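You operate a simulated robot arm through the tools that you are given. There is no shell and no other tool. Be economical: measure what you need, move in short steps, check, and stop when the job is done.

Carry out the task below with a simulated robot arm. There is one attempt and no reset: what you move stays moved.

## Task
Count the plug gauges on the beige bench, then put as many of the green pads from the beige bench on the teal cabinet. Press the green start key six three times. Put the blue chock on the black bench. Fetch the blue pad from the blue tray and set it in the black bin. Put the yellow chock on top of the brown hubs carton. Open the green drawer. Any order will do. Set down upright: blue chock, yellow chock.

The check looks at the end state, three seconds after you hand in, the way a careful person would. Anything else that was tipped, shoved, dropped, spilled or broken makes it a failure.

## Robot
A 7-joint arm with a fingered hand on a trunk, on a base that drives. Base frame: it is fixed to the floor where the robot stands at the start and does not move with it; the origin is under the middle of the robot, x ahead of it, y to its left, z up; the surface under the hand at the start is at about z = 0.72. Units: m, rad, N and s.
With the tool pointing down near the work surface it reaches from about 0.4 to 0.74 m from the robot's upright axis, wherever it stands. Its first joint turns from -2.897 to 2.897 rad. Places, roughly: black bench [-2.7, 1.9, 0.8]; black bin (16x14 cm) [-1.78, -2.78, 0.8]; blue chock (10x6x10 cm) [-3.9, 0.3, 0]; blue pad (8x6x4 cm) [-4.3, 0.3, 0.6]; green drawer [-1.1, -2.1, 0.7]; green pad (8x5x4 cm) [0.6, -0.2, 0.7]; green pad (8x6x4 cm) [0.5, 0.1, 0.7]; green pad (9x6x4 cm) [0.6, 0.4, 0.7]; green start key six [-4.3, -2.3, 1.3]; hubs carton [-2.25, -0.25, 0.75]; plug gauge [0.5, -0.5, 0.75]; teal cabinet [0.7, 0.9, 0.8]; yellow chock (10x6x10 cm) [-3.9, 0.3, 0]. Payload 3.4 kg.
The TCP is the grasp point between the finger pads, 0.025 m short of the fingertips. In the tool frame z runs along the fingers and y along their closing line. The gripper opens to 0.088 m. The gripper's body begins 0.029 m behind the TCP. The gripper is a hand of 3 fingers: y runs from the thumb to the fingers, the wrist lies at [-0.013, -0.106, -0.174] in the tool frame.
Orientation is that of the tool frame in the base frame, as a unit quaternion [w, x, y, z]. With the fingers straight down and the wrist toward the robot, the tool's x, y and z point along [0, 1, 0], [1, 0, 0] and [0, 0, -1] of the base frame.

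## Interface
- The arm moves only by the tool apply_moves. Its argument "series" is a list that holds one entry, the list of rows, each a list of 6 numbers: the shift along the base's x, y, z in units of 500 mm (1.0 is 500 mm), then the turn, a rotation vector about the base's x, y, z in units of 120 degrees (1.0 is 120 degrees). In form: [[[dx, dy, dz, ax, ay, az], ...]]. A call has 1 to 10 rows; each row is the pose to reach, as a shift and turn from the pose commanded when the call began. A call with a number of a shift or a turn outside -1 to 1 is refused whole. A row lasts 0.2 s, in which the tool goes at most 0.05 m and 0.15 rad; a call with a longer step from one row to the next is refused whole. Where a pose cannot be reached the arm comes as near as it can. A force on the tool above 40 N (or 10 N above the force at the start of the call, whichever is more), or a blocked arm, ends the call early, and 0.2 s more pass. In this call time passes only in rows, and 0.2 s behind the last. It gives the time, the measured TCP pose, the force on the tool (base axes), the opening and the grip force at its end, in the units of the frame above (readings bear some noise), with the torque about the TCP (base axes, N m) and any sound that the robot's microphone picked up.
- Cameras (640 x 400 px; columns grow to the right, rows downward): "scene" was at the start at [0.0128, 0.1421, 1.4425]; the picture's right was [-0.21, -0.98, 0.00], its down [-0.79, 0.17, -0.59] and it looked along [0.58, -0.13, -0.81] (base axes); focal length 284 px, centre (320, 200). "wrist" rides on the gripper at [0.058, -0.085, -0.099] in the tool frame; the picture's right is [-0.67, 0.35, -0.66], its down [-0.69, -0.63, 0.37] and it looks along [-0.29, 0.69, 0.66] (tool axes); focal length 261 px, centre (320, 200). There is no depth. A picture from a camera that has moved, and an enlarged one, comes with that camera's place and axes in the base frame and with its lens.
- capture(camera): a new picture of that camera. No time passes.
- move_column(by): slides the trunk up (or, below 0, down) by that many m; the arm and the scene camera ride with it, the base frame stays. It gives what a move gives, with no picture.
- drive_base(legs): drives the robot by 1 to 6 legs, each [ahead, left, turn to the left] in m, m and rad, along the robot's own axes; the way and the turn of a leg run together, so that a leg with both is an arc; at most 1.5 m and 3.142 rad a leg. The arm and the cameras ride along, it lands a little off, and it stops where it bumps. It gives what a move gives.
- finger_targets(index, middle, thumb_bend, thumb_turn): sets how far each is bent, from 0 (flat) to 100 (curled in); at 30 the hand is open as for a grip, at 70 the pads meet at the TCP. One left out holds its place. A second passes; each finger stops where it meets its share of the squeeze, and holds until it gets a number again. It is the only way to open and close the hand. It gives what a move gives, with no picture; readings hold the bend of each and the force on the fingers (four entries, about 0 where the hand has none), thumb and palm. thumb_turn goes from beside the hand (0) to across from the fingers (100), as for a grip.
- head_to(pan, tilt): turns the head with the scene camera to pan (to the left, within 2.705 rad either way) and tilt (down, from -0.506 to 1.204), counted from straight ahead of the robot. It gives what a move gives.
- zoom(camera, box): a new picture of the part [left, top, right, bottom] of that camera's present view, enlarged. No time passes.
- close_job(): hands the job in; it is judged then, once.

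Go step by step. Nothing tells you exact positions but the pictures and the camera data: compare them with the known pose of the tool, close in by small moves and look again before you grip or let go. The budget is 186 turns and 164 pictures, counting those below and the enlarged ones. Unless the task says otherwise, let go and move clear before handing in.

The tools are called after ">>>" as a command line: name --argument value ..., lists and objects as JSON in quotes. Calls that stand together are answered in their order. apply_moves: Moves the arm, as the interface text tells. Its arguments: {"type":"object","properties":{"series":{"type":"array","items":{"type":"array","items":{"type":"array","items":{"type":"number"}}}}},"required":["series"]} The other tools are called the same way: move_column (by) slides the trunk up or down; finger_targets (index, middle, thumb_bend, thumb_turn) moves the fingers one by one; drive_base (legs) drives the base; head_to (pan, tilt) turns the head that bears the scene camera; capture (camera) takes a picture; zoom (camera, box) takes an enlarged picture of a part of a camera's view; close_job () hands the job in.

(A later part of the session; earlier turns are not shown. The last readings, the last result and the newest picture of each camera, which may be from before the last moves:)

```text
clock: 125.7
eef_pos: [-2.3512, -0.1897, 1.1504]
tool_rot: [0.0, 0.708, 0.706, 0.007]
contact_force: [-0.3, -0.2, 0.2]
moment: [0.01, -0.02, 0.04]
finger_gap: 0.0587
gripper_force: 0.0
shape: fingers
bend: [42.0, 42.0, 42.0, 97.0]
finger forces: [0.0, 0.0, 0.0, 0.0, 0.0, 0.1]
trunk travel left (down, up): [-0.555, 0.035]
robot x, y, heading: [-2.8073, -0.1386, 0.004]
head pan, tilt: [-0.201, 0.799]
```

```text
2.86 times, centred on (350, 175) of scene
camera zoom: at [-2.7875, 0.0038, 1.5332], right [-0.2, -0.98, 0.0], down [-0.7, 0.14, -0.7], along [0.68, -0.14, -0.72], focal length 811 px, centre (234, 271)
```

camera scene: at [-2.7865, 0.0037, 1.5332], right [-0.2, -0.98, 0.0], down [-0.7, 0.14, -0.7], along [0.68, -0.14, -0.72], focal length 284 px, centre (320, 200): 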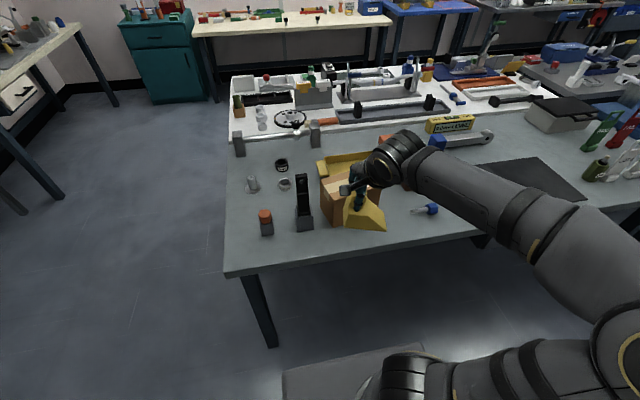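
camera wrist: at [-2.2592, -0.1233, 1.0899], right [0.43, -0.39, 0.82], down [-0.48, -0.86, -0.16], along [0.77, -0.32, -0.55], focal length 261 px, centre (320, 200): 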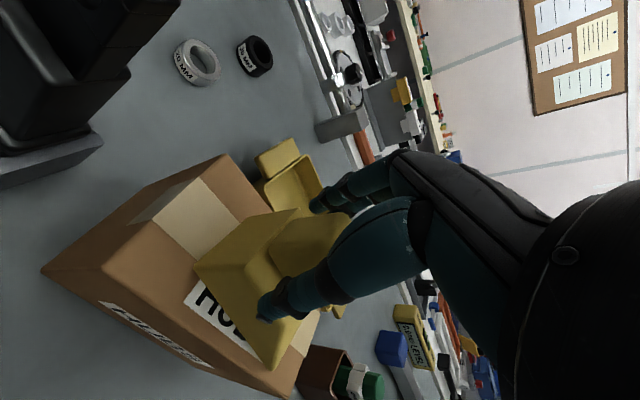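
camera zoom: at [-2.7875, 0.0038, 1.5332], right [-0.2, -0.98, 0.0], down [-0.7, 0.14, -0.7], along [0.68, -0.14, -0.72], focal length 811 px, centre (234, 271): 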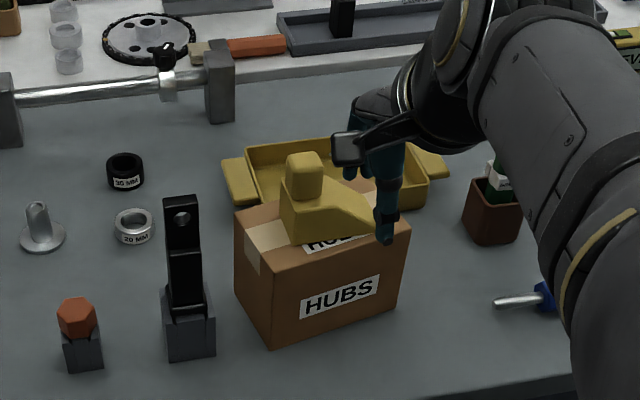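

Yellow chock is well placed. Back to the wheel for the blue chock.

>>> drive_base --legs '[[-0.48, 0, 0], [0, 0, 3.138], [0, -0.35, 0]]'

>>> move_column --by -0.4

>>> move_column --by -0.155

>>> head_to --pan 0.2 --tilt 0.9

>>> capture --camera "scene"

>>> capture --camera "wrist"

```text
clock: 137.9
eef_pos: [-3.7685, 0.2332, 1.1495]
tool_rot: [0.006, 0.727, -0.687, 0.0]
contact_force: [-0.8, -0.4, 0.0]
moment: [-0.03, -0.02, 0.03]
finger_gap: 0.0586
gripper_force: 0.1
shape: fingers
bend: [42.0, 42.0, 42.0, 97.0]
finger forces: [0.0, 0.0, 0.0, 0.0, 0.0, 0.0]
trunk travel left (down, up): [-0.555, 0.035]
robot x, y, heading: [-3.3065, 0.2066, -3.084]
head pan, tilt: [-0.201, 0.799]
```

```text
clock: 141.8
eef_pos: [-3.7669, 0.2322, 0.7499]
tool_rot: [0.005, 0.727, -0.687, 0.001]
contact_force: [0.1, 0.0, -0.3]
moment: [0.02, 0.01, 0.0]
finger_gap: 0.0588
gripper_force: 0.0
shape: fingers
bend: [42.0, 42.0, 42.0, 97.0]
finger forces: [0.0, 0.0, 0.1, 0.0, 0.1, 0.0]
trunk travel left (down, up): [-0.155, 0.435]
robot x, y, heading: [-3.3058, 0.2056, -3.085]
head pan, tilt: [-0.201, 0.799]
```

```text
clock: 143.5
eef_pos: [-3.7667, 0.2328, 0.596]
tool_rot: [0.006, 0.727, -0.686, 0.001]
contact_force: [-0.1, -0.2, 1.0]
moment: [-0.02, 0.02, 0.03]
finger_gap: 0.0584
gripper_force: 0.0
shape: fingers
bend: [42.0, 42.0, 42.0, 97.0]
finger forces: [0.0, 0.1, 0.0, 0.0, 0.0, 0.0]
trunk travel left (down, up): [0.0, 0.59]
robot x, y, heading: [-3.3114, 0.2063, -3.084]
head pan, tilt: [-0.201, 0.799]
```

```text
clock: 144.4
eef_pos: [-3.7681, 0.2329, 0.5958]
tool_rot: [0.005, 0.727, -0.687, 0.001]
contact_force: [-0.1, 0.6, -1.1]
moment: [-0.04, -0.03, 0.0]
finger_gap: 0.0586
gripper_force: 0.1
shape: fingers
bend: [42.0, 42.0, 42.0, 97.0]
finger forces: [0.0, 0.0, 0.0, 0.1, 0.0, 0.0]
trunk travel left (down, up): [0.0, 0.59]
robot x, y, heading: [-3.3087, 0.2068, -3.083]
head pan, tilt: [0.201, 0.901]
```

```text
101 pictures are left
camera scene: at [-3.3106, 0.0333, 0.9703], right [-0.26, 0.97, 0.0], down [0.76, 0.2, -0.62], along [-0.6, -0.16, -0.78], focal length 284 px, centre (320, 200)
```

scene: 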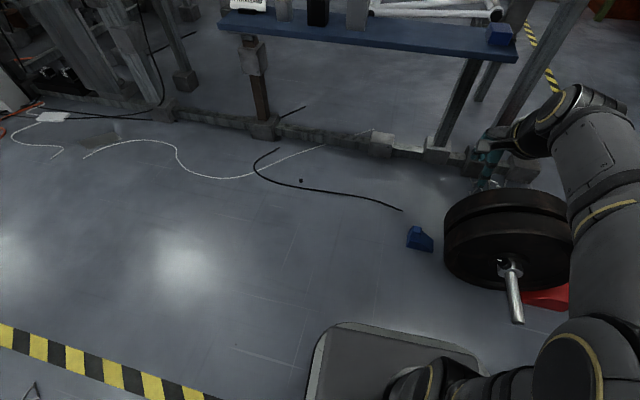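

```text
100 pictures are left
camera wrist: at [-3.6787, 0.182, 0.6956], right [-0.38, 0.65, 0.65], down [0.59, 0.72, -0.38], along [-0.71, 0.24, -0.66], focal length 261 px, centre (320, 200)
```

wrist: 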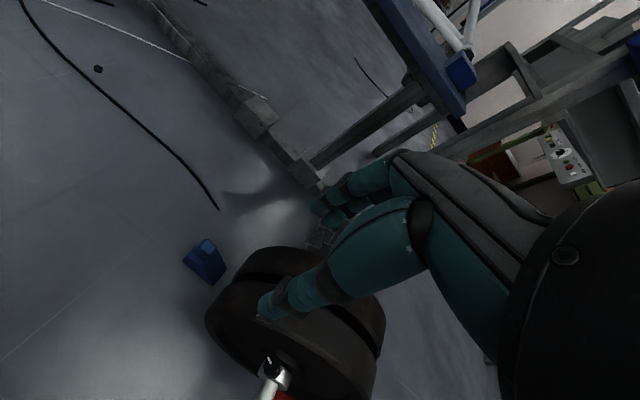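

>>> zoom --camera "wrist" --box '[160, 215, 260, 305]'

>>> zoom --camera "scene" --box '[390, 205, 460, 265]'

```text
4.44 times, centred on (210, 260) of wrist
camera zoom: at [-3.6787, 0.182, 0.6956], right [-0.38, 0.65, 0.65], down [0.59, 0.72, -0.38], along [-0.71, 0.24, -0.66], focal length 1158 px, centre (809, -67)
```

zoom: 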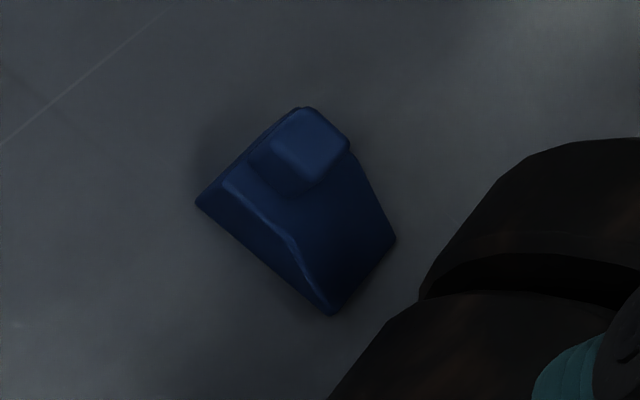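

```text
6.67 times, centred on (425, 235) of scene
camera zoom: at [-3.3106, 0.0333, 0.9703], right [-0.26, 0.97, 0.0], down [0.76, 0.2, -0.62], along [-0.6, -0.16, -0.78], focal length 1893 px, centre (-380, -33)
```

zoom: 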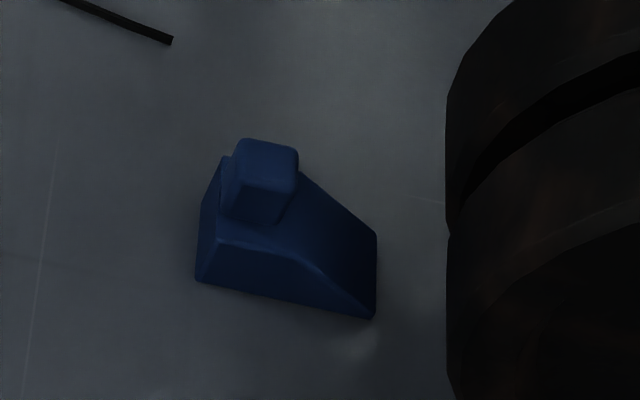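

Blue chock sits square, post ≈(−3.941,0.236). I approach from above.

>>> apply_moves --series '[[[-0.035, 0.001, -0.089, 0, 0, -0.005], [-0.07, 0.002, -0.178, 0, 0, -0.01], [-0.104, 0.003, -0.267, 0, 0, -0.0275], [-0.138, 0.003, -0.356, 0, 0, -0.0275], [-0.173, 0.004, -0.445, 0, 0, -0.0275], [-0.208, 0.005, -0.534, 0, 0, -0.0275], [-0.242, 0.006, -0.623, 0, 0, -0.0275], [-0.277, 0.007, -0.712, 0, 0, -0.0275], [-0.311, 0.008, -0.8, 0, 0, -0.0275], [-0.346, 0.008, -0.88, 0, 0, -0.0275]]]'

>>> capture --camera "wrist"

```text
clock: 146.6
eef_pos: [-3.9413, 0.2377, 0.1529]
tool_rot: [-0.005, -0.707, 0.708, 0.0]
contact_force: [0.4, 0.1, -0.3]
moment: [0.03, 0.01, -0.01]
finger_gap: 0.0588
gripper_force: 0.0
shape: fingers
bend: [42.0, 42.0, 42.0, 97.0]
finger forces: [0.0, 0.1, 0.0, 0.0, 0.0, 0.1]
trunk travel left (down, up): [0.0, 0.59]
robot x, y, heading: [-3.3098, 0.2102, -3.085]
head pan, tilt: [0.201, 0.901]
```

```text
97 pictures are left
camera wrist: at [-3.856, 0.1822, 0.2539], right [-0.34, 0.68, 0.65], down [0.63, 0.68, -0.38], along [-0.7, 0.28, -0.66], focal length 261 px, centre (320, 200)
```

wrist: 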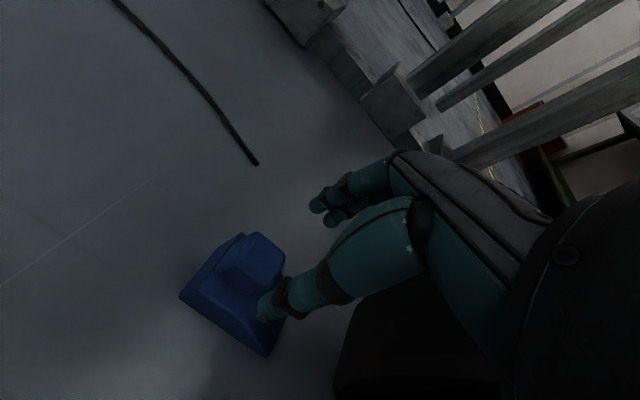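

>>> apply_moves --series '[[[-0.002, -0.004, -0.06, 0, 0, 0], [-0.002, -0.004, -0.11, 0, 0, 0], [-0.002, -0.004, -0.144, 0, 0, 0]]]'

>>> finger_targets --index 70 --middle 70 --thumb_bend 74

>>> apply_moves --series '[[[0, 0, 0.04, 0, 0, 0], [0, 0, 0.1, 0, 0, 0], [0, 0, 0.18, 0, 0, 0], [0, 0, 0.27, 0, 0, 0], [0, 0, 0.36, 0, 0, 0]]]'

>>> capture --camera "wrist"

```text
clock: 147.4
eef_pos: [-3.9444, 0.2358, 0.0835]
tool_rot: [0.006, 0.707, -0.707, 0.001]
contact_force: [-0.3, 0.1, 0.2]
moment: [-0.02, 0.0, -0.03]
finger_gap: 0.0589
gripper_force: 0.1
shape: fingers
bend: [42.0, 42.0, 42.0, 97.0]
finger forces: [0.1, 0.1, 0.1, 0.0, 0.0, 0.0]
trunk travel left (down, up): [0.0, 0.59]
robot x, y, heading: [-3.309, 0.2041, -3.078]
head pan, tilt: [0.201, 0.901]
```

```text
clock: 148.4
eef_pos: [-3.9425, 0.2352, 0.0827]
tool_rot: [-0.006, -0.707, 0.707, -0.001]
contact_force: [-0.8, 0.7, 0.2]
moment: [0.02, 0.0, 0.04]
finger_gap: 0.0248
gripper_force: 12.2
shape: fingers
bend: [60.0, 62.0, 58.0, 96.0]
finger forces: [6.0, 6.0, 0.0, 0.0, 11.3, 0.0]
trunk travel left (down, up): [0.0, 0.59]
robot x, y, heading: [-3.3076, 0.2077, -3.081]
head pan, tilt: [0.201, 0.901]
```

```text
clock: 149.6
eef_pos: [-3.9422, 0.2333, 0.2651]
tool_rot: [0.005, 0.707, -0.707, 0.0]
contact_force: [-0.2, -1.2, -2.9]
moment: [-0.07, 0.06, 0.03]
finger_gap: 0.0249
gripper_force: 11.1
shape: fingers
bend: [60.0, 64.0, 58.0, 95.0]
finger forces: [6.6, 4.9, 0.0, 0.0, 11.5, 0.0]
trunk travel left (down, up): [0.0, 0.59]
robot x, y, heading: [-3.3088, 0.2032, -3.085]
head pan, tilt: [0.201, 0.901]
```

```text
96 pictures are left
camera wrist: at [-3.857, 0.1778, 0.3638], right [-0.34, 0.68, 0.65], down [0.63, 0.68, -0.38], along [-0.7, 0.28, -0.66], focal length 261 px, centre (320, 200)
```

wrist: 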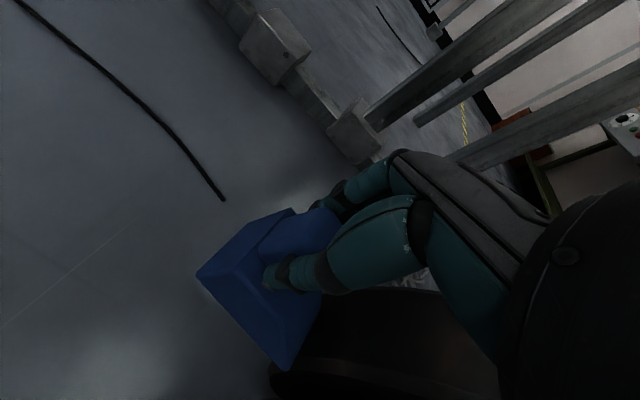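

Held with slight droop. I squeeze a bit more, raise, pull in, and drive to the black bench's front to look for a free spot.

>>> finger_targets --index 75 --middle 75 --thumb_bend 76

>>> move_column --by 0.4

>>> apply_moves --series '[[[0.08, 0, 0, 0, 0, 0], [0.16, 0, 0.03, 0, 0, 0], [0.24, 0, 0.08, 0, 0, 0], [0.31, 0, 0.14, 0, 0, 0], [0.36, 0, 0.2, 0, 0, 0], [0.38, 0, 0.28, 0, 0, 0], [0.38, 0, 0.36, 0, 0, 0], [0.38, 0, 0.44, 0, 0, 0]]]'

>>> move_column --by 0.18

>>> drive_base --legs '[[0, -0.75, 0], [0, 0, -1.6], [0, -0.5, 0]]'

>>> head_to --pan 0.0 --tilt 0.7

>>> capture --camera "scene"

>>> capture --camera "wrist"

```text
clock: 150.6
eef_pos: [-3.9425, 0.2328, 0.2631]
tool_rot: [0.006, 0.707, -0.707, 0.001]
contact_force: [0.5, 0.7, -3.4]
moment: [-0.04, 0.02, -0.02]
finger_gap: 0.0238
gripper_force: 20.9
shape: fingers
bend: [71.0, 63.0, 59.0, 94.0]
finger forces: [12.2, 8.5, 0.1, 0.1, 20.9, 0.0]
trunk travel left (down, up): [0.0, 0.59]
robot x, y, heading: [-3.3124, 0.2105, -3.078]
head pan, tilt: [0.201, 0.901]
```

```text
clock: 154.4
eef_pos: [-3.9428, 0.2341, 0.6625]
tool_rot: [-0.006, -0.707, 0.707, 0.0]
contact_force: [-0.2, 0.0, -2.5]
moment: [-0.06, 0.02, -0.01]
finger_gap: 0.024
gripper_force: 20.4
shape: fingers
bend: [71.0, 63.0, 59.0, 94.0]
finger forces: [12.1, 8.4, 0.1, 0.0, 20.9, 0.0]
trunk travel left (down, up): [-0.4, 0.19]
robot x, y, heading: [-3.3086, 0.2076, -3.085]
head pan, tilt: [0.201, 0.901]
```

```text
clock: 156.2
eef_pos: [-3.7531, 0.2364, 0.8812]
tool_rot: [0.005, 0.707, -0.707, 0.001]
contact_force: [0.0, -0.1, -3.2]
moment: [-0.02, 0.04, 0.02]
finger_gap: 0.0239
gripper_force: 19.8
shape: fingers
bend: [72.0, 64.0, 60.0, 93.0]
finger forces: [12.3, 7.8, 0.1, 0.0, 20.1, 0.0]
trunk travel left (down, up): [-0.4, 0.19]
robot x, y, heading: [-3.3077, 0.2065, -3.078]
head pan, tilt: [0.201, 0.901]
```

```text
clock: 158.2
eef_pos: [-3.7533, 0.2341, 1.0616]
tool_rot: [0.006, 0.707, -0.707, 0.0]
contact_force: [0.1, -0.9, -2.4]
moment: [-0.01, 0.04, 0.03]
finger_gap: 0.0241
gripper_force: 20.1
shape: fingers
bend: [72.0, 64.0, 60.0, 93.0]
finger forces: [12.3, 7.8, 0.1, 0.0, 20.3, 0.0]
trunk travel left (down, up): [-0.58, 0.01]
robot x, y, heading: [-3.3052, 0.2102, -3.082]
head pan, tilt: [0.201, 0.901]
```

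```text
clock: 168.7
eef_pos: [-2.7998, 1.4049, 1.063]
tool_rot: [-0.004, 0.029, 1.0, 0.004]
contact_force: [0.4, -0.5, -3.3]
moment: [0.03, 0.03, -0.01]
finger_gap: 0.0236
gripper_force: 19.9
shape: fingers
bend: [72.0, 64.0, 60.0, 93.0]
finger forces: [12.1, 7.5, 0.1, 0.0, 19.7, 0.0]
trunk travel left (down, up): [-0.58, 0.01]
robot x, y, heading: [-2.8521, 0.9617, 1.578]
head pan, tilt: [0.201, 0.901]
```

```text
clock: 169.5
eef_pos: [-2.8006, 1.4046, 1.0619]
tool_rot: [-0.004, 0.028, 1.0, 0.003]
contact_force: [0.1, 0.9, -3.3]
moment: [0.03, 0.04, -0.02]
finger_gap: 0.0237
gripper_force: 19.8
shape: fingers
bend: [72.0, 64.0, 60.0, 93.0]
finger forces: [12.2, 7.5, 0.0, 0.0, 19.7, 0.0]
trunk travel left (down, up): [-0.58, 0.01]
robot x, y, heading: [-2.8551, 0.9606, 1.574]
head pan, tilt: [0.0, 0.7]
```

```text
95 pictures are left
camera scene: at [-3.0103, 0.9857, 1.5663], right [1.0, 0.01, 0.0], down [0.0, -0.64, -0.76], along [0.0, 0.76, -0.64], focal length 284 px, centre (320, 200)
```

scene: 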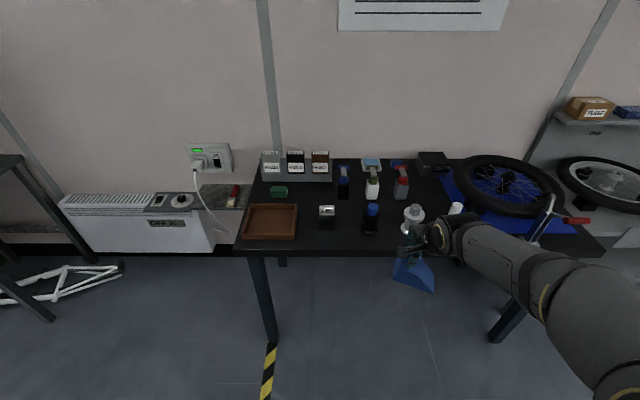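

```text
94 pictures are left
camera wrist: at [-2.8626, 1.3238, 1.1623], right [0.69, 0.31, 0.65], down [0.65, -0.66, -0.38], along [0.32, 0.68, -0.66], focal length 261 px, centre (320, 200)
```

wrist: 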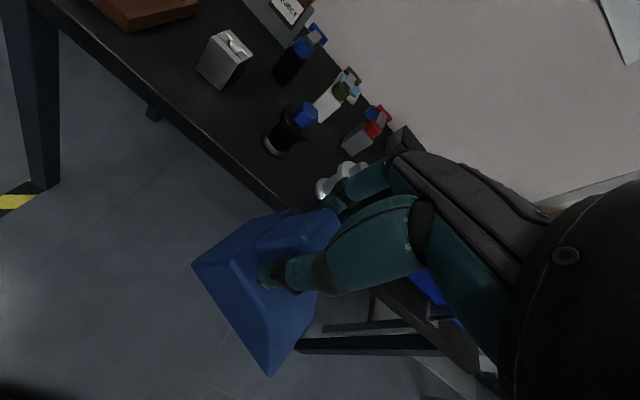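

>>> zoom --camera "scene" --box '[230, 130, 470, 270]'

>>> apply_moves --series '[[[-0.08, 0, 0.0, 0, 0, 0], [-0.16, 0, 0.0, 0, 0, 0], [-0.24, 0, 0, 0, 0, 0], [-0.32, 0, 0, 0, 0, 0], [-0.4, 0, 0, 0, 0, 0], [-0.48, 0, 0, 0, 0, 0]]]'

>>> head_to --pan -0.35 --tilt 0.7

>>> capture --camera "scene"

>>> capture --camera "wrist"

```text
2.67 times, centred on (350, 200) of scene
camera zoom: at [-3.0103, 0.9857, 1.5663], right [1.0, 0.01, 0.0], down [0.0, -0.64, -0.76], along [0.0, 0.76, -0.64], focal length 757 px, centre (240, 200)
```

zoom: 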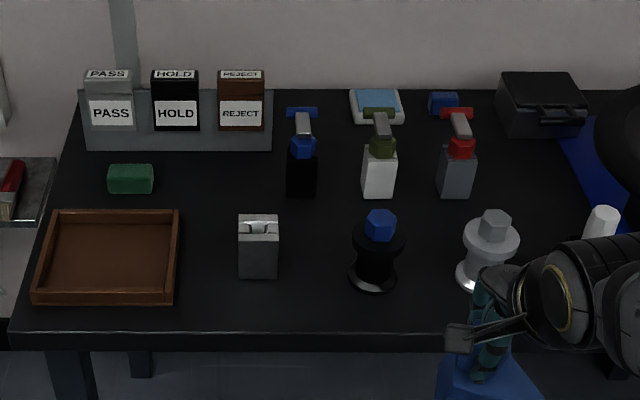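

```text
clock: 170.9
eef_pos: [-3.0422, 1.4026, 1.0644]
tool_rot: [-0.004, 0.029, 1.0, 0.005]
contact_force: [0.5, 0.1, -2.8]
moment: [0.02, 0.05, -0.04]
finger_gap: 0.0236
gripper_force: 20.1
shape: fingers
bend: [72.0, 64.0, 60.0, 93.0]
finger forces: [12.2, 7.6, 0.1, 0.1, 20.1, 0.0]
trunk travel left (down, up): [-0.58, 0.01]
robot x, y, heading: [-2.8527, 0.9611, 1.575]
head pan, tilt: [0.0, 0.7]
```

```text
clock: 171.7
eef_pos: [-3.0408, 1.4042, 1.0636]
tool_rot: [-0.005, 0.028, 1.0, 0.003]
contact_force: [0.1, -0.6, -3.4]
moment: [-0.02, 0.04, 0.01]
finger_gap: 0.0239
gripper_force: 19.5
shape: fingers
bend: [72.0, 64.0, 60.0, 93.0]
finger forces: [12.3, 7.7, 0.0, 0.0, 20.1, 0.1]
trunk travel left (down, up): [-0.58, 0.01]
robot x, y, heading: [-2.8521, 0.9621, 1.577]
head pan, tilt: [-0.351, 0.7]
```

```text
92 pictures are left
camera scene: at [-2.9812, 0.9808, 1.5664], right [0.94, -0.34, 0.0], down [-0.22, -0.61, -0.76], along [0.26, 0.72, -0.64], focal length 284 px, centre (320, 200)
```

scene: 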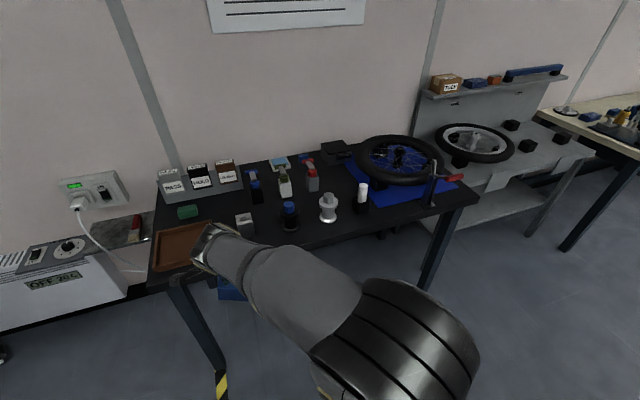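

```text
91 pictures are left
camera wrist: at [-3.1025, 1.3227, 1.1633], right [0.69, 0.31, 0.65], down [0.65, -0.66, -0.38], along [0.32, 0.68, -0.66], focal length 261 px, centre (320, 200)
```

wrist: 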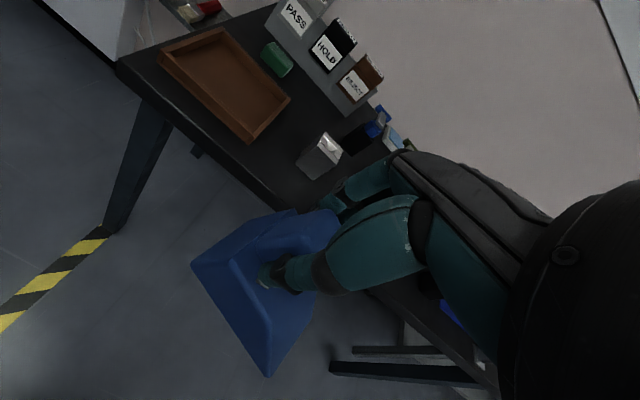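

The bench's front right, between the white bottle and the clamp near (−2.4,1.66), seems free. I drive right to see it better.

>>> drive_base --legs '[[0, -0.4, 0]]'

>>> head_to --pan -0.25 --tilt 0.8

>>> capture --camera "scene"

>>> zoom --camera "scene" --box '[240, 130, 440, 255]'

```text
clock: 174.2
eef_pos: [-2.6452, 1.4055, 1.0634]
tool_rot: [-0.004, 0.026, 1.0, 0.003]
contact_force: [0.3, -0.5, -3.1]
moment: [0.06, 0.01, 0.0]
finger_gap: 0.0235
gripper_force: 19.9
shape: fingers
bend: [72.0, 64.0, 60.0, 93.0]
finger forces: [12.2, 7.7, 0.1, 0.0, 19.9, 0.0]
trunk travel left (down, up): [-0.58, 0.01]
robot x, y, heading: [-2.4584, 0.9657, 1.58]
head pan, tilt: [-0.351, 0.7]
```

```text
clock: 174.8
eef_pos: [-2.6459, 1.4055, 1.0632]
tool_rot: [-0.004, 0.026, 1.0, 0.003]
contact_force: [0.9, 0.0, -2.3]
moment: [0.03, 0.03, 0.0]
finger_gap: 0.0236
gripper_force: 19.7
shape: fingers
bend: [72.0, 64.0, 60.0, 93.0]
finger forces: [12.2, 7.7, 0.1, 0.0, 19.9, 0.0]
trunk travel left (down, up): [-0.58, 0.01]
robot x, y, heading: [-2.456, 0.9641, 1.575]
head pan, tilt: [-0.25, 0.799]
```

```text
90 pictures are left
camera scene: at [-2.5947, 0.9811, 1.5582], right [0.97, -0.24, 0.0], down [-0.17, -0.7, -0.7], along [0.17, 0.68, -0.72], focal length 284 px, centre (320, 200)
```

scene: 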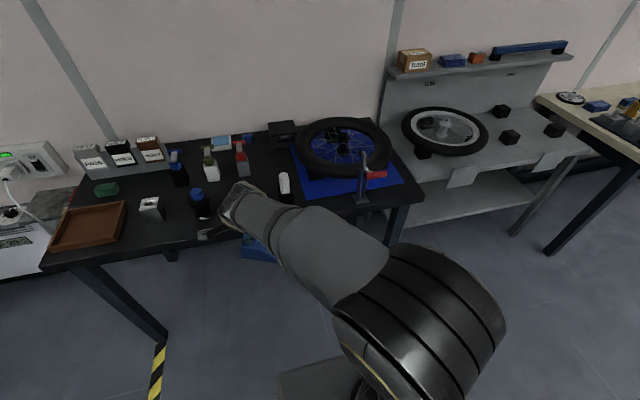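

```text
3.20 times, centred on (340, 192) of scene
camera zoom: at [-2.5947, 0.9811, 1.5582], right [0.97, -0.24, 0.0], down [-0.17, -0.7, -0.7], along [0.17, 0.68, -0.72], focal length 908 px, centre (256, 224)
```

zoom: 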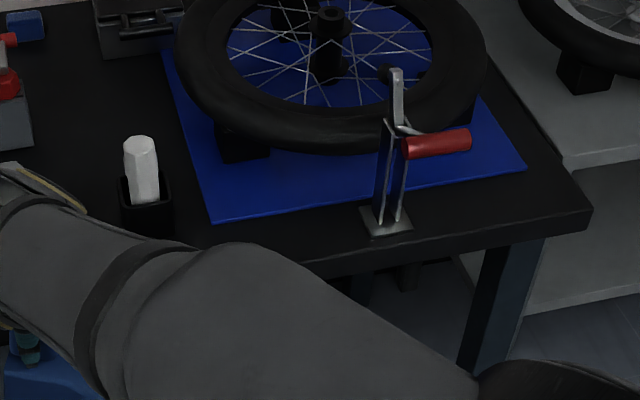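

The strip x −2.50…−2.30, y 1.625…1.714 is free. I move ahead 0.1 m, then bring the chock in from the front, levelled.

>>> drive_base --legs '[[0.1, 0, 0]]'

>>> apply_moves --series '[[[0.08, 0, 0, 0, -0.02, 0.005], [0.16, 0, 0, 0, -0.04, 0.01], [0.24, 0, 0, 0, -0.06, 0.015], [0.32, 0, 0.0, 0, -0.08, 0.02], [0.4, 0, 0.0, 0, -0.1, 0.025], [0.44, 0.04, 0.0, 0, -0.12, 0.025], [0.445, 0.12, 0.0, 0, -0.129, 0.025], [0.445, 0.2, 0, 0, -0.129, 0.025], [0.445, 0.28, 0, 0, -0.129, 0.025]]]'

>>> head_to --pan -0.05 --tilt 0.75

>>> capture --camera "scene"

>>> capture --camera "wrist"

```text
clock: 176.0
eef_pos: [-2.6485, 1.5066, 1.0631]
tool_rot: [-0.005, 0.026, 1.0, 0.002]
contact_force: [0.0, 0.7, -3.9]
moment: [0.01, -0.02, 0.02]
finger_gap: 0.0237
gripper_force: 21.1
shape: fingers
bend: [72.0, 64.0, 60.0, 93.0]
finger forces: [12.4, 7.8, 0.0, 0.0, 20.1, 0.0]
trunk travel left (down, up): [-0.58, 0.01]
robot x, y, heading: [-2.4592, 1.0664, 1.577]
head pan, tilt: [-0.25, 0.799]
```

```text
clock: 178.0
eef_pos: [-2.4272, 1.6467, 1.0623]
tool_rot: [0.131, -0.001, 0.991, 0.006]
contact_force: [-0.3, 1.0, -3.5]
moment: [0.02, 0.07, 0.0]
finger_gap: 0.0235
gripper_force: 20.1
shape: fingers
bend: [72.0, 64.0, 60.0, 93.0]
finger forces: [12.5, 7.4, 0.1, 0.0, 20.1, 0.0]
trunk travel left (down, up): [-0.58, 0.01]
robot x, y, heading: [-2.4584, 1.067, 1.581]
head pan, tilt: [-0.25, 0.799]
```

```text
clock: 178.7
eef_pos: [-2.4266, 1.6459, 1.0643]
tool_rot: [0.13, -0.001, 0.991, 0.007]
contact_force: [0.3, 0.2, -3.5]
moment: [0.06, 0.09, 0.02]
finger_gap: 0.0236
gripper_force: 19.7
shape: fingers
bend: [72.0, 64.0, 60.0, 93.0]
finger forces: [12.5, 7.4, 0.0, 0.1, 20.1, 0.1]
trunk travel left (down, up): [-0.58, 0.01]
robot x, y, heading: [-2.4593, 1.0636, 1.578]
head pan, tilt: [-0.051, 0.75]
```

```text
88 pictures are left
camera scene: at [-2.6112, 1.0858, 1.5621], right [1.0, -0.04, 0.0], down [-0.03, -0.68, -0.73], along [0.03, 0.73, -0.68], focal length 284 px, centre (320, 200)
```

scene: 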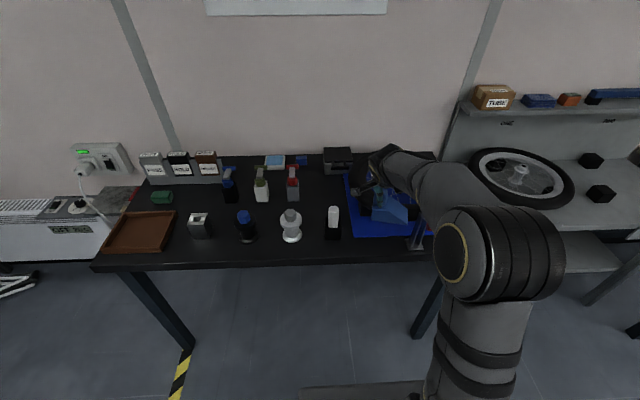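

```text
87 pictures are left
camera wrist: at [-2.5077, 1.5604, 1.1438], right [0.48, 0.34, 0.81], down [0.76, -0.62, -0.18], along [0.44, 0.7, -0.56], focal length 261 px, centre (320, 200)
```

wrist: 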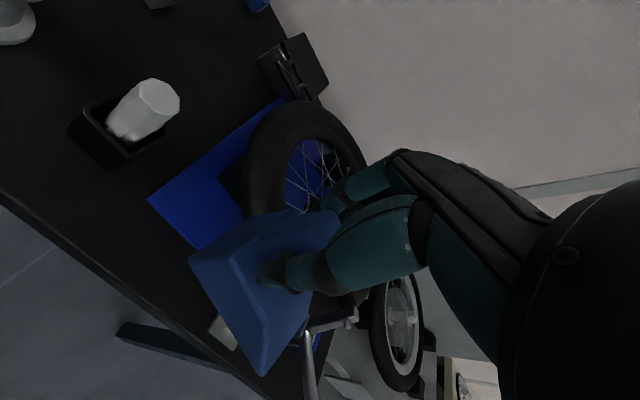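

>>> zoom --camera "scene" --box '[330, 140, 450, 250]'

```text
3.64 times, centred on (390, 195) of scene
camera zoom: at [-2.6112, 1.0858, 1.5621], right [1.0, -0.04, 0.0], down [-0.03, -0.68, -0.73], along [0.03, 0.73, -0.68], focal length 1032 px, centre (66, 218)
```

zoom: 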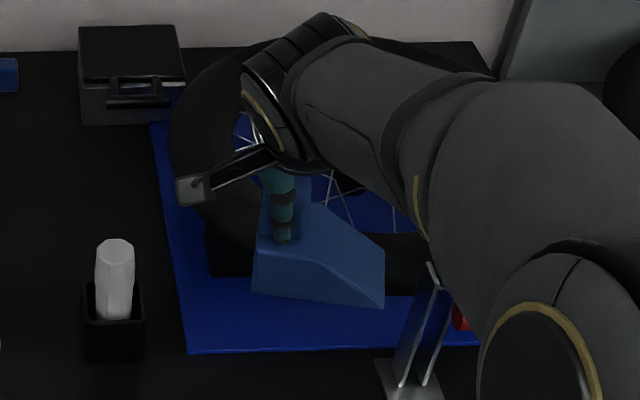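

Still drooping a little; I tilt a further 8° and come down to just above the bench.

>>> apply_moves --series '[[[0, 0.02, -0.05, 0, -0.03, 0], [0.004, 0.04, -0.1, 0, -0.067, 0], [0.004, 0.04, -0.17, 0, -0.067, 0], [0.004, 0.04, -0.24, 0, -0.067, 0]]]'

>>> zoom --camera "scene" --box '[330, 140, 450, 250]'

>>> capture --camera "wrist"

```text
clock: 179.7
eef_pos: [-2.4274, 1.6659, 0.9428]
tool_rot: [0.199, -0.001, 0.98, 0.007]
contact_force: [0.1, -0.4, -3.1]
moment: [0.01, 0.11, 0.0]
finger_gap: 0.0236
gripper_force: 19.7
shape: fingers
bend: [72.0, 64.0, 60.0, 93.0]
finger forces: [12.6, 7.1, 0.1, 0.0, 20.1, 0.1]
trunk travel left (down, up): [-0.58, 0.01]
robot x, y, heading: [-2.4588, 1.0641, 1.579]
head pan, tilt: [-0.051, 0.75]
```

```text
3.64 times, centred on (390, 195) of scene
camera zoom: at [-2.6115, 1.0862, 1.5621], right [1.0, -0.04, 0.0], down [-0.03, -0.68, -0.73], along [0.03, 0.73, -0.68], focal length 1032 px, centre (66, 218)
```

zoom: 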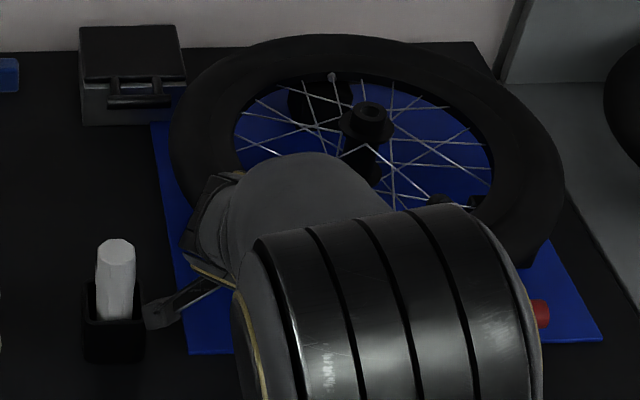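

```text
84 pictures are left
camera wrist: at [-2.5172, 1.5812, 1.0112], right [0.36, 0.34, 0.87], down [0.78, -0.62, -0.08], along [0.52, 0.7, -0.49], focal length 261 px, centre (320, 200)
```

wrist: 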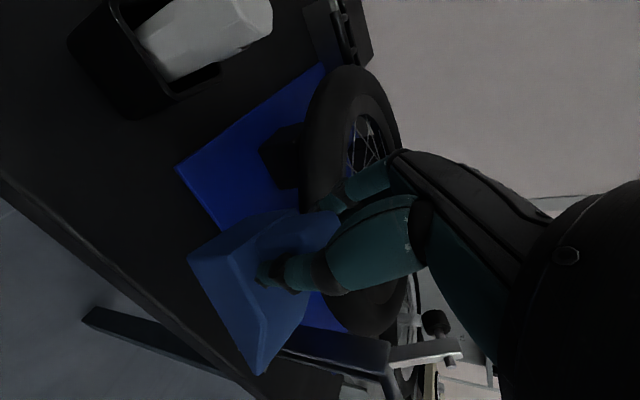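

The chock is actually yawed about 10° in the hand rather than still drooping, so I undo the extra tilt and correct the yaw instead.

>>> apply_moves --series '[[[0, 0, 0, 0, 0.02, 0.03], [0, 0, 0, 0, 0.04, 0.06], [0, 0, 0, 0, 0.06, 0.09]]]'

>>> capture --camera "wrist"

>>> capture --camera "scene"

```text
clock: 180.5
eef_pos: [-2.4242, 1.6657, 0.9438]
tool_rot: [0.136, -0.095, 0.986, 0.026]
contact_force: [0.2, 0.1, -4.4]
moment: [0.02, 0.06, 0.03]
finger_gap: 0.0237
gripper_force: 20.3
shape: fingers
bend: [72.0, 64.0, 60.0, 93.0]
finger forces: [12.6, 7.2, 0.1, 0.1, 20.2, 0.0]
trunk travel left (down, up): [-0.58, 0.01]
robot x, y, heading: [-2.4595, 1.0646, 1.582]
head pan, tilt: [-0.051, 0.75]
```

```text
83 pictures are left
camera wrist: at [-2.4883, 1.5658, 1.0216], right [0.39, 0.41, 0.82], down [0.87, -0.47, -0.18], along [0.31, 0.78, -0.54], focal length 261 px, centre (320, 200)
```

wrist: 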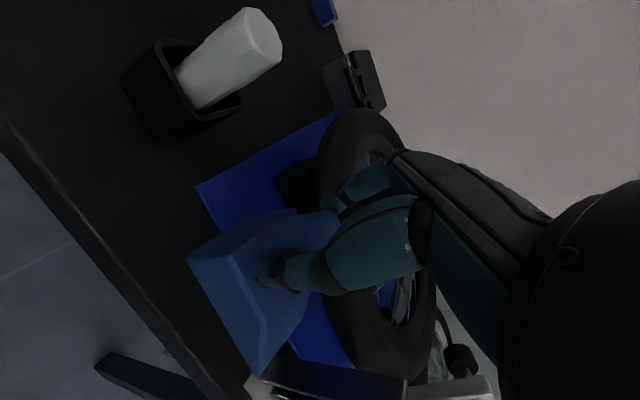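

```text
82 pictures are left
camera scene: at [-2.6108, 1.0857, 1.5622], right [1.0, -0.04, 0.0], down [-0.03, -0.68, -0.73], along [0.03, 0.73, -0.68], focal length 284 px, centre (320, 200)
```

scene: 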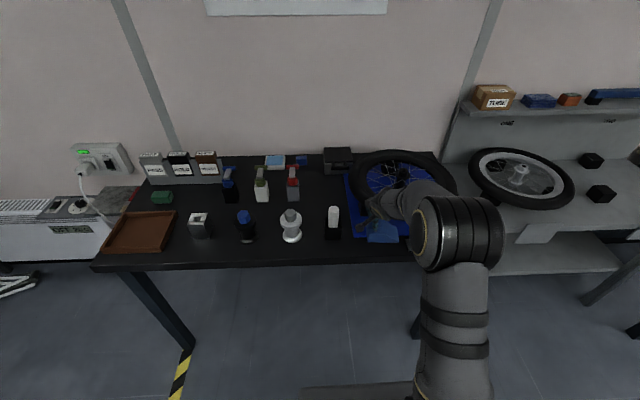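

>>> zoom --camera "scene" --box '[330, 180, 430, 270]'

```text
4.44 times, centred on (380, 225) of scene
camera zoom: at [-2.6108, 1.0857, 1.5622], right [1.0, -0.04, 0.0], down [-0.03, -0.68, -0.73], along [0.03, 0.73, -0.68], focal length 1262 px, centre (53, 89)
```

zoom: 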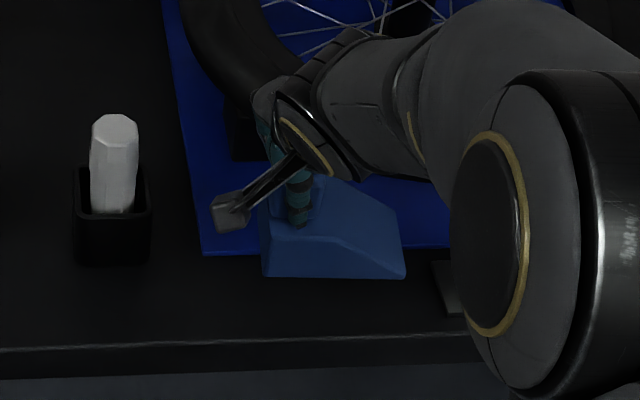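

Level now and clear of clamp and bottle. Lowering to touch.

>>> apply_moves --series '[[[0, 0, -0.05, 0, 0, 0], [0, 0, -0.08, 0, 0, 0], [0, 0, -0.095, 0, 0, 0], [0, 0, -0.105, 0, 0, 0], [0, 0, -0.113, 0, 0, 0], [0, 0, -0.121, 0, 0, 0]]]'

>>> zoom --camera "scene" --box '[330, 180, 430, 270]'

```text
clock: 181.9
eef_pos: [-2.4222, 1.6648, 0.885]
tool_rot: [0.136, -0.092, 0.986, 0.028]
contact_force: [1.0, 1.1, 6.1]
moment: [-0.12, 0.03, 0.01]
finger_gap: 0.0237
gripper_force: 20.9
shape: fingers
bend: [72.0, 64.0, 60.0, 93.0]
finger forces: [13.6, 8.1, 0.1, 0.0, 19.6, 0.0]
trunk travel left (down, up): [-0.58, 0.01]
robot x, y, heading: [-2.459, 1.0642, 1.576]
head pan, tilt: [-0.051, 0.75]
```

```text
4.44 times, centred on (380, 225) of scene
camera zoom: at [-2.6113, 1.0848, 1.5624], right [1.0, -0.04, 0.0], down [-0.03, -0.68, -0.73], along [0.03, 0.73, -0.68], focal length 1262 px, centre (53, 89)
```

zoom: 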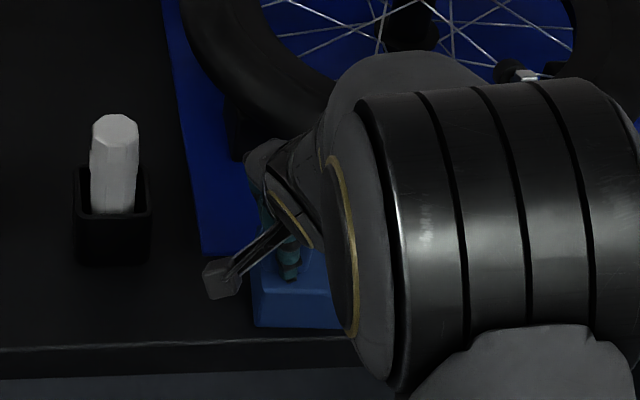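

Touching. Release.

>>> finger_targets --index 42 --middle 42 --thumb_bend 42

>>> capture --camera "wrist"

```text
clock: 182.9
eef_pos: [-2.4235, 1.666, 0.8825]
tool_rot: [0.136, -0.093, 0.986, 0.025]
contact_force: [0.6, -0.4, -0.3]
moment: [0.01, -0.02, 0.0]
finger_gap: 0.0588
gripper_force: 0.1
shape: fingers
bend: [42.0, 42.0, 42.0, 97.0]
finger forces: [0.0, 0.1, 0.0, 0.1, 0.0, 0.0]
trunk travel left (down, up): [-0.58, 0.01]
robot x, y, heading: [-2.4595, 1.0657, 1.581]
head pan, tilt: [-0.051, 0.75]
```

```text
79 pictures are left
camera wrist: at [-2.4877, 1.5654, 0.9614], right [0.39, 0.41, 0.82], down [0.86, -0.47, -0.18], along [0.31, 0.78, -0.54], focal length 261 px, centre (320, 200)
```

wrist: 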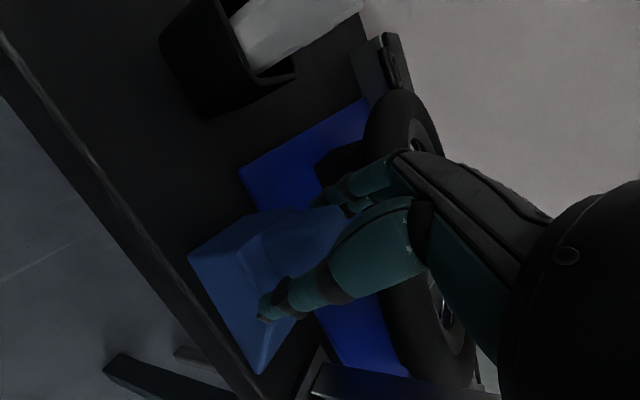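

>>> apply_moves --series '[[[-0.013, -0.004, 0.046, 0, 0, 0], [-0.03, -0.008, 0.11, 0, 0, 0], [-0.05, -0.014, 0.18, 0, 0, 0], [-0.068, -0.02, 0.25, 0, 0, 0], [-0.068, -0.08, 0.3, 0, 0.04, -0.03], [-0.068, -0.15, 0.34, 0, 0.08, -0.06], [-0.06, -0.23, 0.36, 0, 0.12, -0.09], [-0.06, -0.31, 0.36, 0, 0.125, -0.09]]]'

>>> capture --camera "scene"

>>> zoom --camera "scene" --box '[300, 160, 460, 270]'

```text
clock: 184.7
eef_pos: [-2.4527, 1.5091, 1.0632]
tool_rot: [0.009, 0.005, 1.0, 0.025]
contact_force: [0.6, -0.1, -0.4]
moment: [0.02, 0.0, 0.01]
finger_gap: 0.0589
gripper_force: 0.0
shape: fingers
bend: [42.0, 42.0, 42.0, 97.0]
finger forces: [0.1, 0.0, 0.1, 0.1, 0.1, 0.0]
trunk travel left (down, up): [-0.58, 0.01]
robot x, y, heading: [-2.4617, 1.0679, 1.581]
head pan, tilt: [-0.051, 0.75]
```

```text
78 pictures are left
camera scene: at [-2.6112, 1.0845, 1.5622], right [1.0, -0.04, 0.0], down [-0.03, -0.68, -0.73], along [0.03, 0.73, -0.68], focal length 284 px, centre (320, 200)
```

scene: 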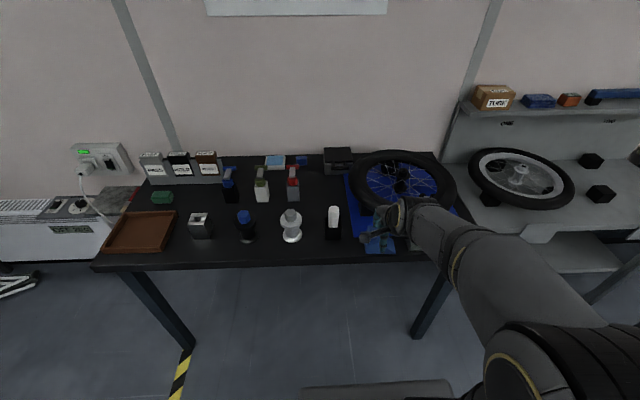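

```text
3.64 times, centred on (380, 215) of scene
camera zoom: at [-2.6112, 1.0845, 1.5622], right [1.0, -0.04, 0.0], down [-0.03, -0.68, -0.73], along [0.03, 0.73, -0.68], focal length 1032 px, centre (102, 146)
```

zoom: 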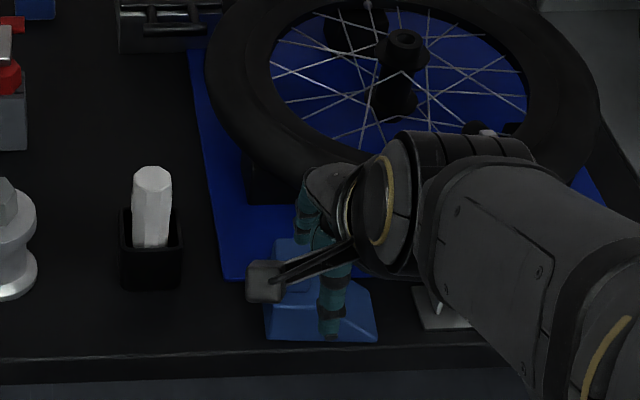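

The blue chock stands on the bench. Now to the blue shelf for the pad, approaching at y≈0 south of the wheel.

>>> drive_base --legs '[[-0.13, 0, 0], [0, 0, 1.56], [0.8, 0, 0], [0, 0.95, 0]]'

>>> head_to --pan 0.0 --tilt 0.5

>>> capture --camera "scene"

>>> zoom --camera "scene" --box '[260, 120, 460, 250]'

```text
clock: 198.2
eef_pos: [-3.7431, 0.0355, 1.062]
tool_rot: [-0.011, -0.687, 0.726, 0.023]
contact_force: [-0.9, -1.1, -0.4]
moment: [-0.05, -0.02, 0.0]
finger_gap: 0.0588
gripper_force: 0.1
shape: fingers
bend: [42.0, 42.0, 42.0, 97.0]
finger forces: [0.0, 0.0, 0.0, 0.0, 0.1, 0.0]
trunk travel left (down, up): [-0.58, 0.01]
robot x, y, heading: [-3.2964, 0.008, 3.103]
head pan, tilt: [-0.051, 0.75]
```

```text
clock: 199.0
eef_pos: [-3.7433, 0.0348, 1.0628]
tool_rot: [-0.011, -0.687, 0.726, 0.024]
contact_force: [-0.1, -1.1, 0.2]
moment: [0.02, -0.01, -0.02]
finger_gap: 0.0587
gripper_force: 0.0
shape: fingers
bend: [42.0, 42.0, 42.0, 97.0]
finger forces: [0.0, 0.0, 0.1, 0.2, 0.0, 0.0]
trunk travel left (down, up): [-0.58, 0.01]
robot x, y, heading: [-3.2981, 0.0081, 3.099]
head pan, tilt: [0.0, 0.499]
```

```text
76 pictures are left
camera scene: at [-3.3353, -0.1492, 1.584], right [0.04, 1.0, 0.0], down [0.48, -0.02, -0.88], along [-0.88, 0.04, -0.48], focal length 284 px, centre (320, 200)
```

scene: 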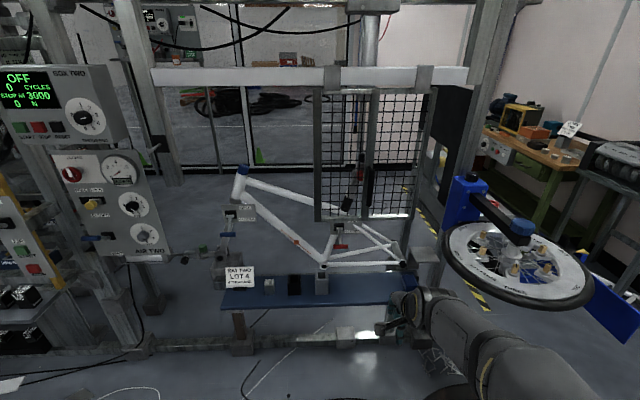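

```text
3.08 times, centred on (360, 185) of scene
camera zoom: at [-3.3353, -0.1492, 1.584], right [0.04, 1.0, 0.0], down [0.48, -0.02, -0.88], along [-0.88, 0.04, -0.48], focal length 874 px, centre (197, 246)
```

zoom: 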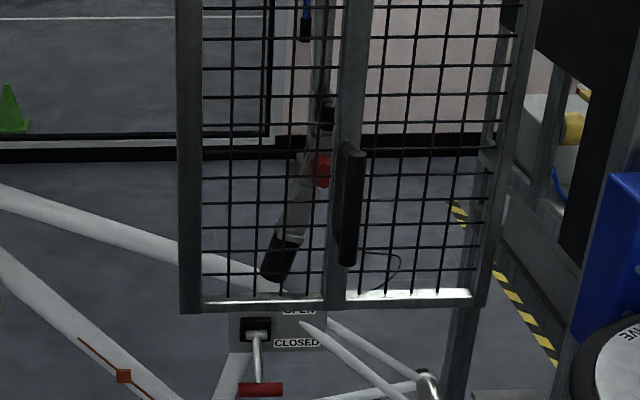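

The mesh guard's lower corner is at (−4.27,0.26,0.99); the pad lies in front of the frame at (−4.33,0.28). I lower the trunk and drive closer to look.

>>> move_column --by -0.25

>>> drive_base --legs '[[0, 0, 0.04], [0.36, 0, 0]]'

>>> head_to --pan -0.3 --tilt 0.75

>>> capture --camera "scene"

>>> capture --camera "wrist"

```text
clock: 201.6
eef_pos: [-3.7439, 0.035, 0.8124]
tool_rot: [-0.011, -0.686, 0.727, 0.023]
contact_force: [0.0, -0.2, -0.3]
moment: [0.02, -0.02, 0.01]
finger_gap: 0.0588
gripper_force: 0.0
shape: fingers
bend: [42.0, 42.0, 42.0, 97.0]
finger forces: [0.0, 0.0, 0.0, 0.0, 0.0, 0.0]
trunk travel left (down, up): [-0.33, 0.26]
robot x, y, heading: [-3.3016, 0.0051, 3.106]
head pan, tilt: [0.0, 0.499]
```

```text
clock: 204.3
eef_pos: [-4.1038, 0.0237, 0.8122]
tool_rot: [-0.011, -0.698, 0.716, 0.023]
contact_force: [0.1, 0.0, 0.1]
moment: [-0.01, -0.03, 0.02]
finger_gap: 0.0589
gripper_force: 0.0
shape: fingers
bend: [42.0, 42.0, 42.0, 97.0]
finger forces: [0.0, 0.0, 0.0, 0.0, 0.1, 0.0]
trunk travel left (down, up): [-0.33, 0.26]
robot x, y, heading: [-3.658, 0.0138, 3.13]
head pan, tilt: [0.0, 0.499]
```

```text
clock: 205.1
eef_pos: [-4.1043, 0.0241, 0.8125]
tool_rot: [-0.011, -0.699, 0.715, 0.023]
contact_force: [0.1, 1.1, -0.6]
moment: [0.02, -0.01, -0.02]
finger_gap: 0.059
gripper_force: 0.0
shape: fingers
bend: [42.0, 42.0, 42.0, 97.0]
finger forces: [0.0, 0.0, 0.0, 0.0, 0.1, 0.0]
trunk travel left (down, up): [-0.33, 0.26]
robot x, y, heading: [-3.6603, 0.01, 3.133]
head pan, tilt: [-0.3, 0.75]
```

```text
74 pictures are left
camera scene: at [-3.6782, -0.1242, 1.3122], right [0.3, 0.95, 0.0], down [0.65, -0.21, -0.73], along [-0.7, 0.22, -0.68], focal length 284 px, centre (320, 200)
```

scene: 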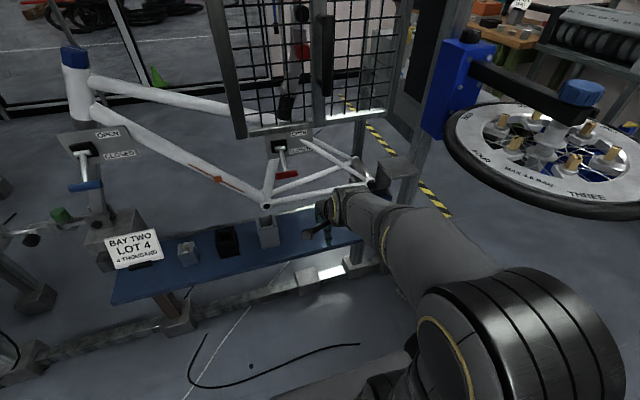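

```text
73 pictures are left
camera wrist: at [-4.0164, -0.0375, 0.9076], right [-0.3, 0.67, 0.68], down [0.63, 0.68, -0.39], along [-0.72, 0.31, -0.62], focal length 261 px, centre (320, 200)
```

wrist: 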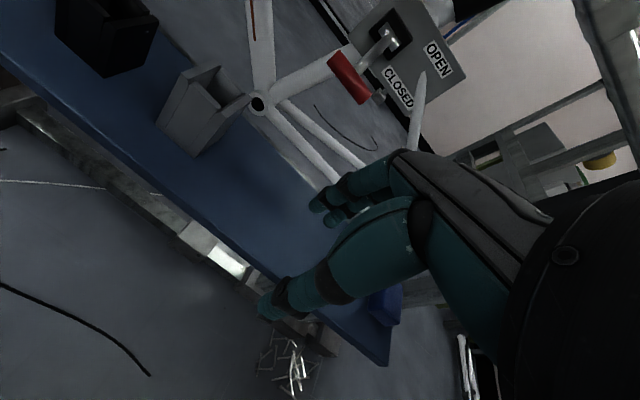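

Pad is near (−4.268,0.303,0.63). I shift the hand back and left/right a bit to see it cleanly.

>>> apply_moves --series '[[[0.06, 0.06, 0, 0, 0, 0], [0.08, 0.15, 0, 0, 0, 0], [0.08, 0.24, 0, 0, 0, 0], [0.08, 0.33, 0, 0, 0, 0], [0.08, 0.42, 0.0, 0, 0, 0]]]'

>>> capture --camera "wrist"

>>> capture --camera "scene"

```text
clock: 206.3
eef_pos: [-4.0647, 0.2318, 0.8145]
tool_rot: [-0.012, -0.697, 0.716, 0.024]
contact_force: [-0.8, 0.5, -0.4]
moment: [0.03, -0.03, 0.0]
finger_gap: 0.0588
gripper_force: 0.0
shape: fingers
bend: [42.0, 42.0, 42.0, 97.0]
finger forces: [0.0, 0.0, 0.1, 0.0, 0.0, 0.0]
trunk travel left (down, up): [-0.33, 0.26]
robot x, y, heading: [-3.6595, 0.0091, 3.132]
head pan, tilt: [-0.3, 0.75]
```

```text
72 pictures are left
camera wrist: at [-3.9772, 0.1722, 0.909], right [-0.3, 0.67, 0.68], down [0.63, 0.68, -0.39], along [-0.72, 0.31, -0.62], focal length 261 px, centre (320, 200)
```

wrist: 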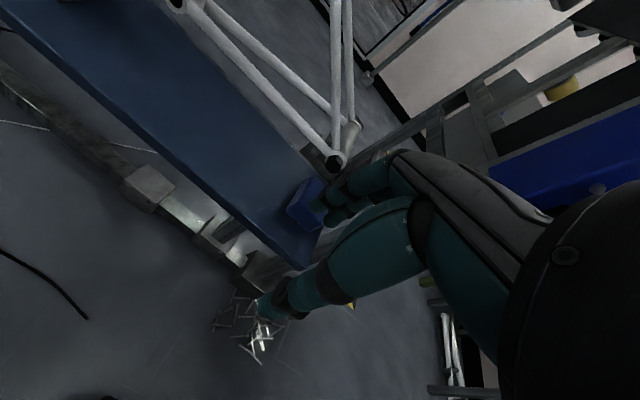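

```text
71 pictures are left
camera scene: at [-3.678, -0.1241, 1.3122], right [0.3, 0.95, 0.0], down [0.65, -0.21, -0.73], along [-0.7, 0.22, -0.68], focal length 284 px, centre (320, 200)
```

scene: 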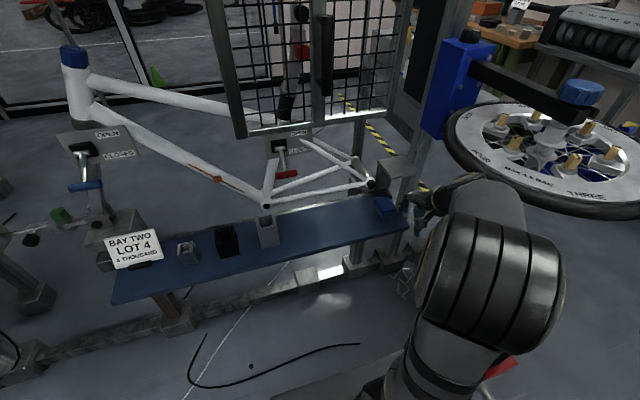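

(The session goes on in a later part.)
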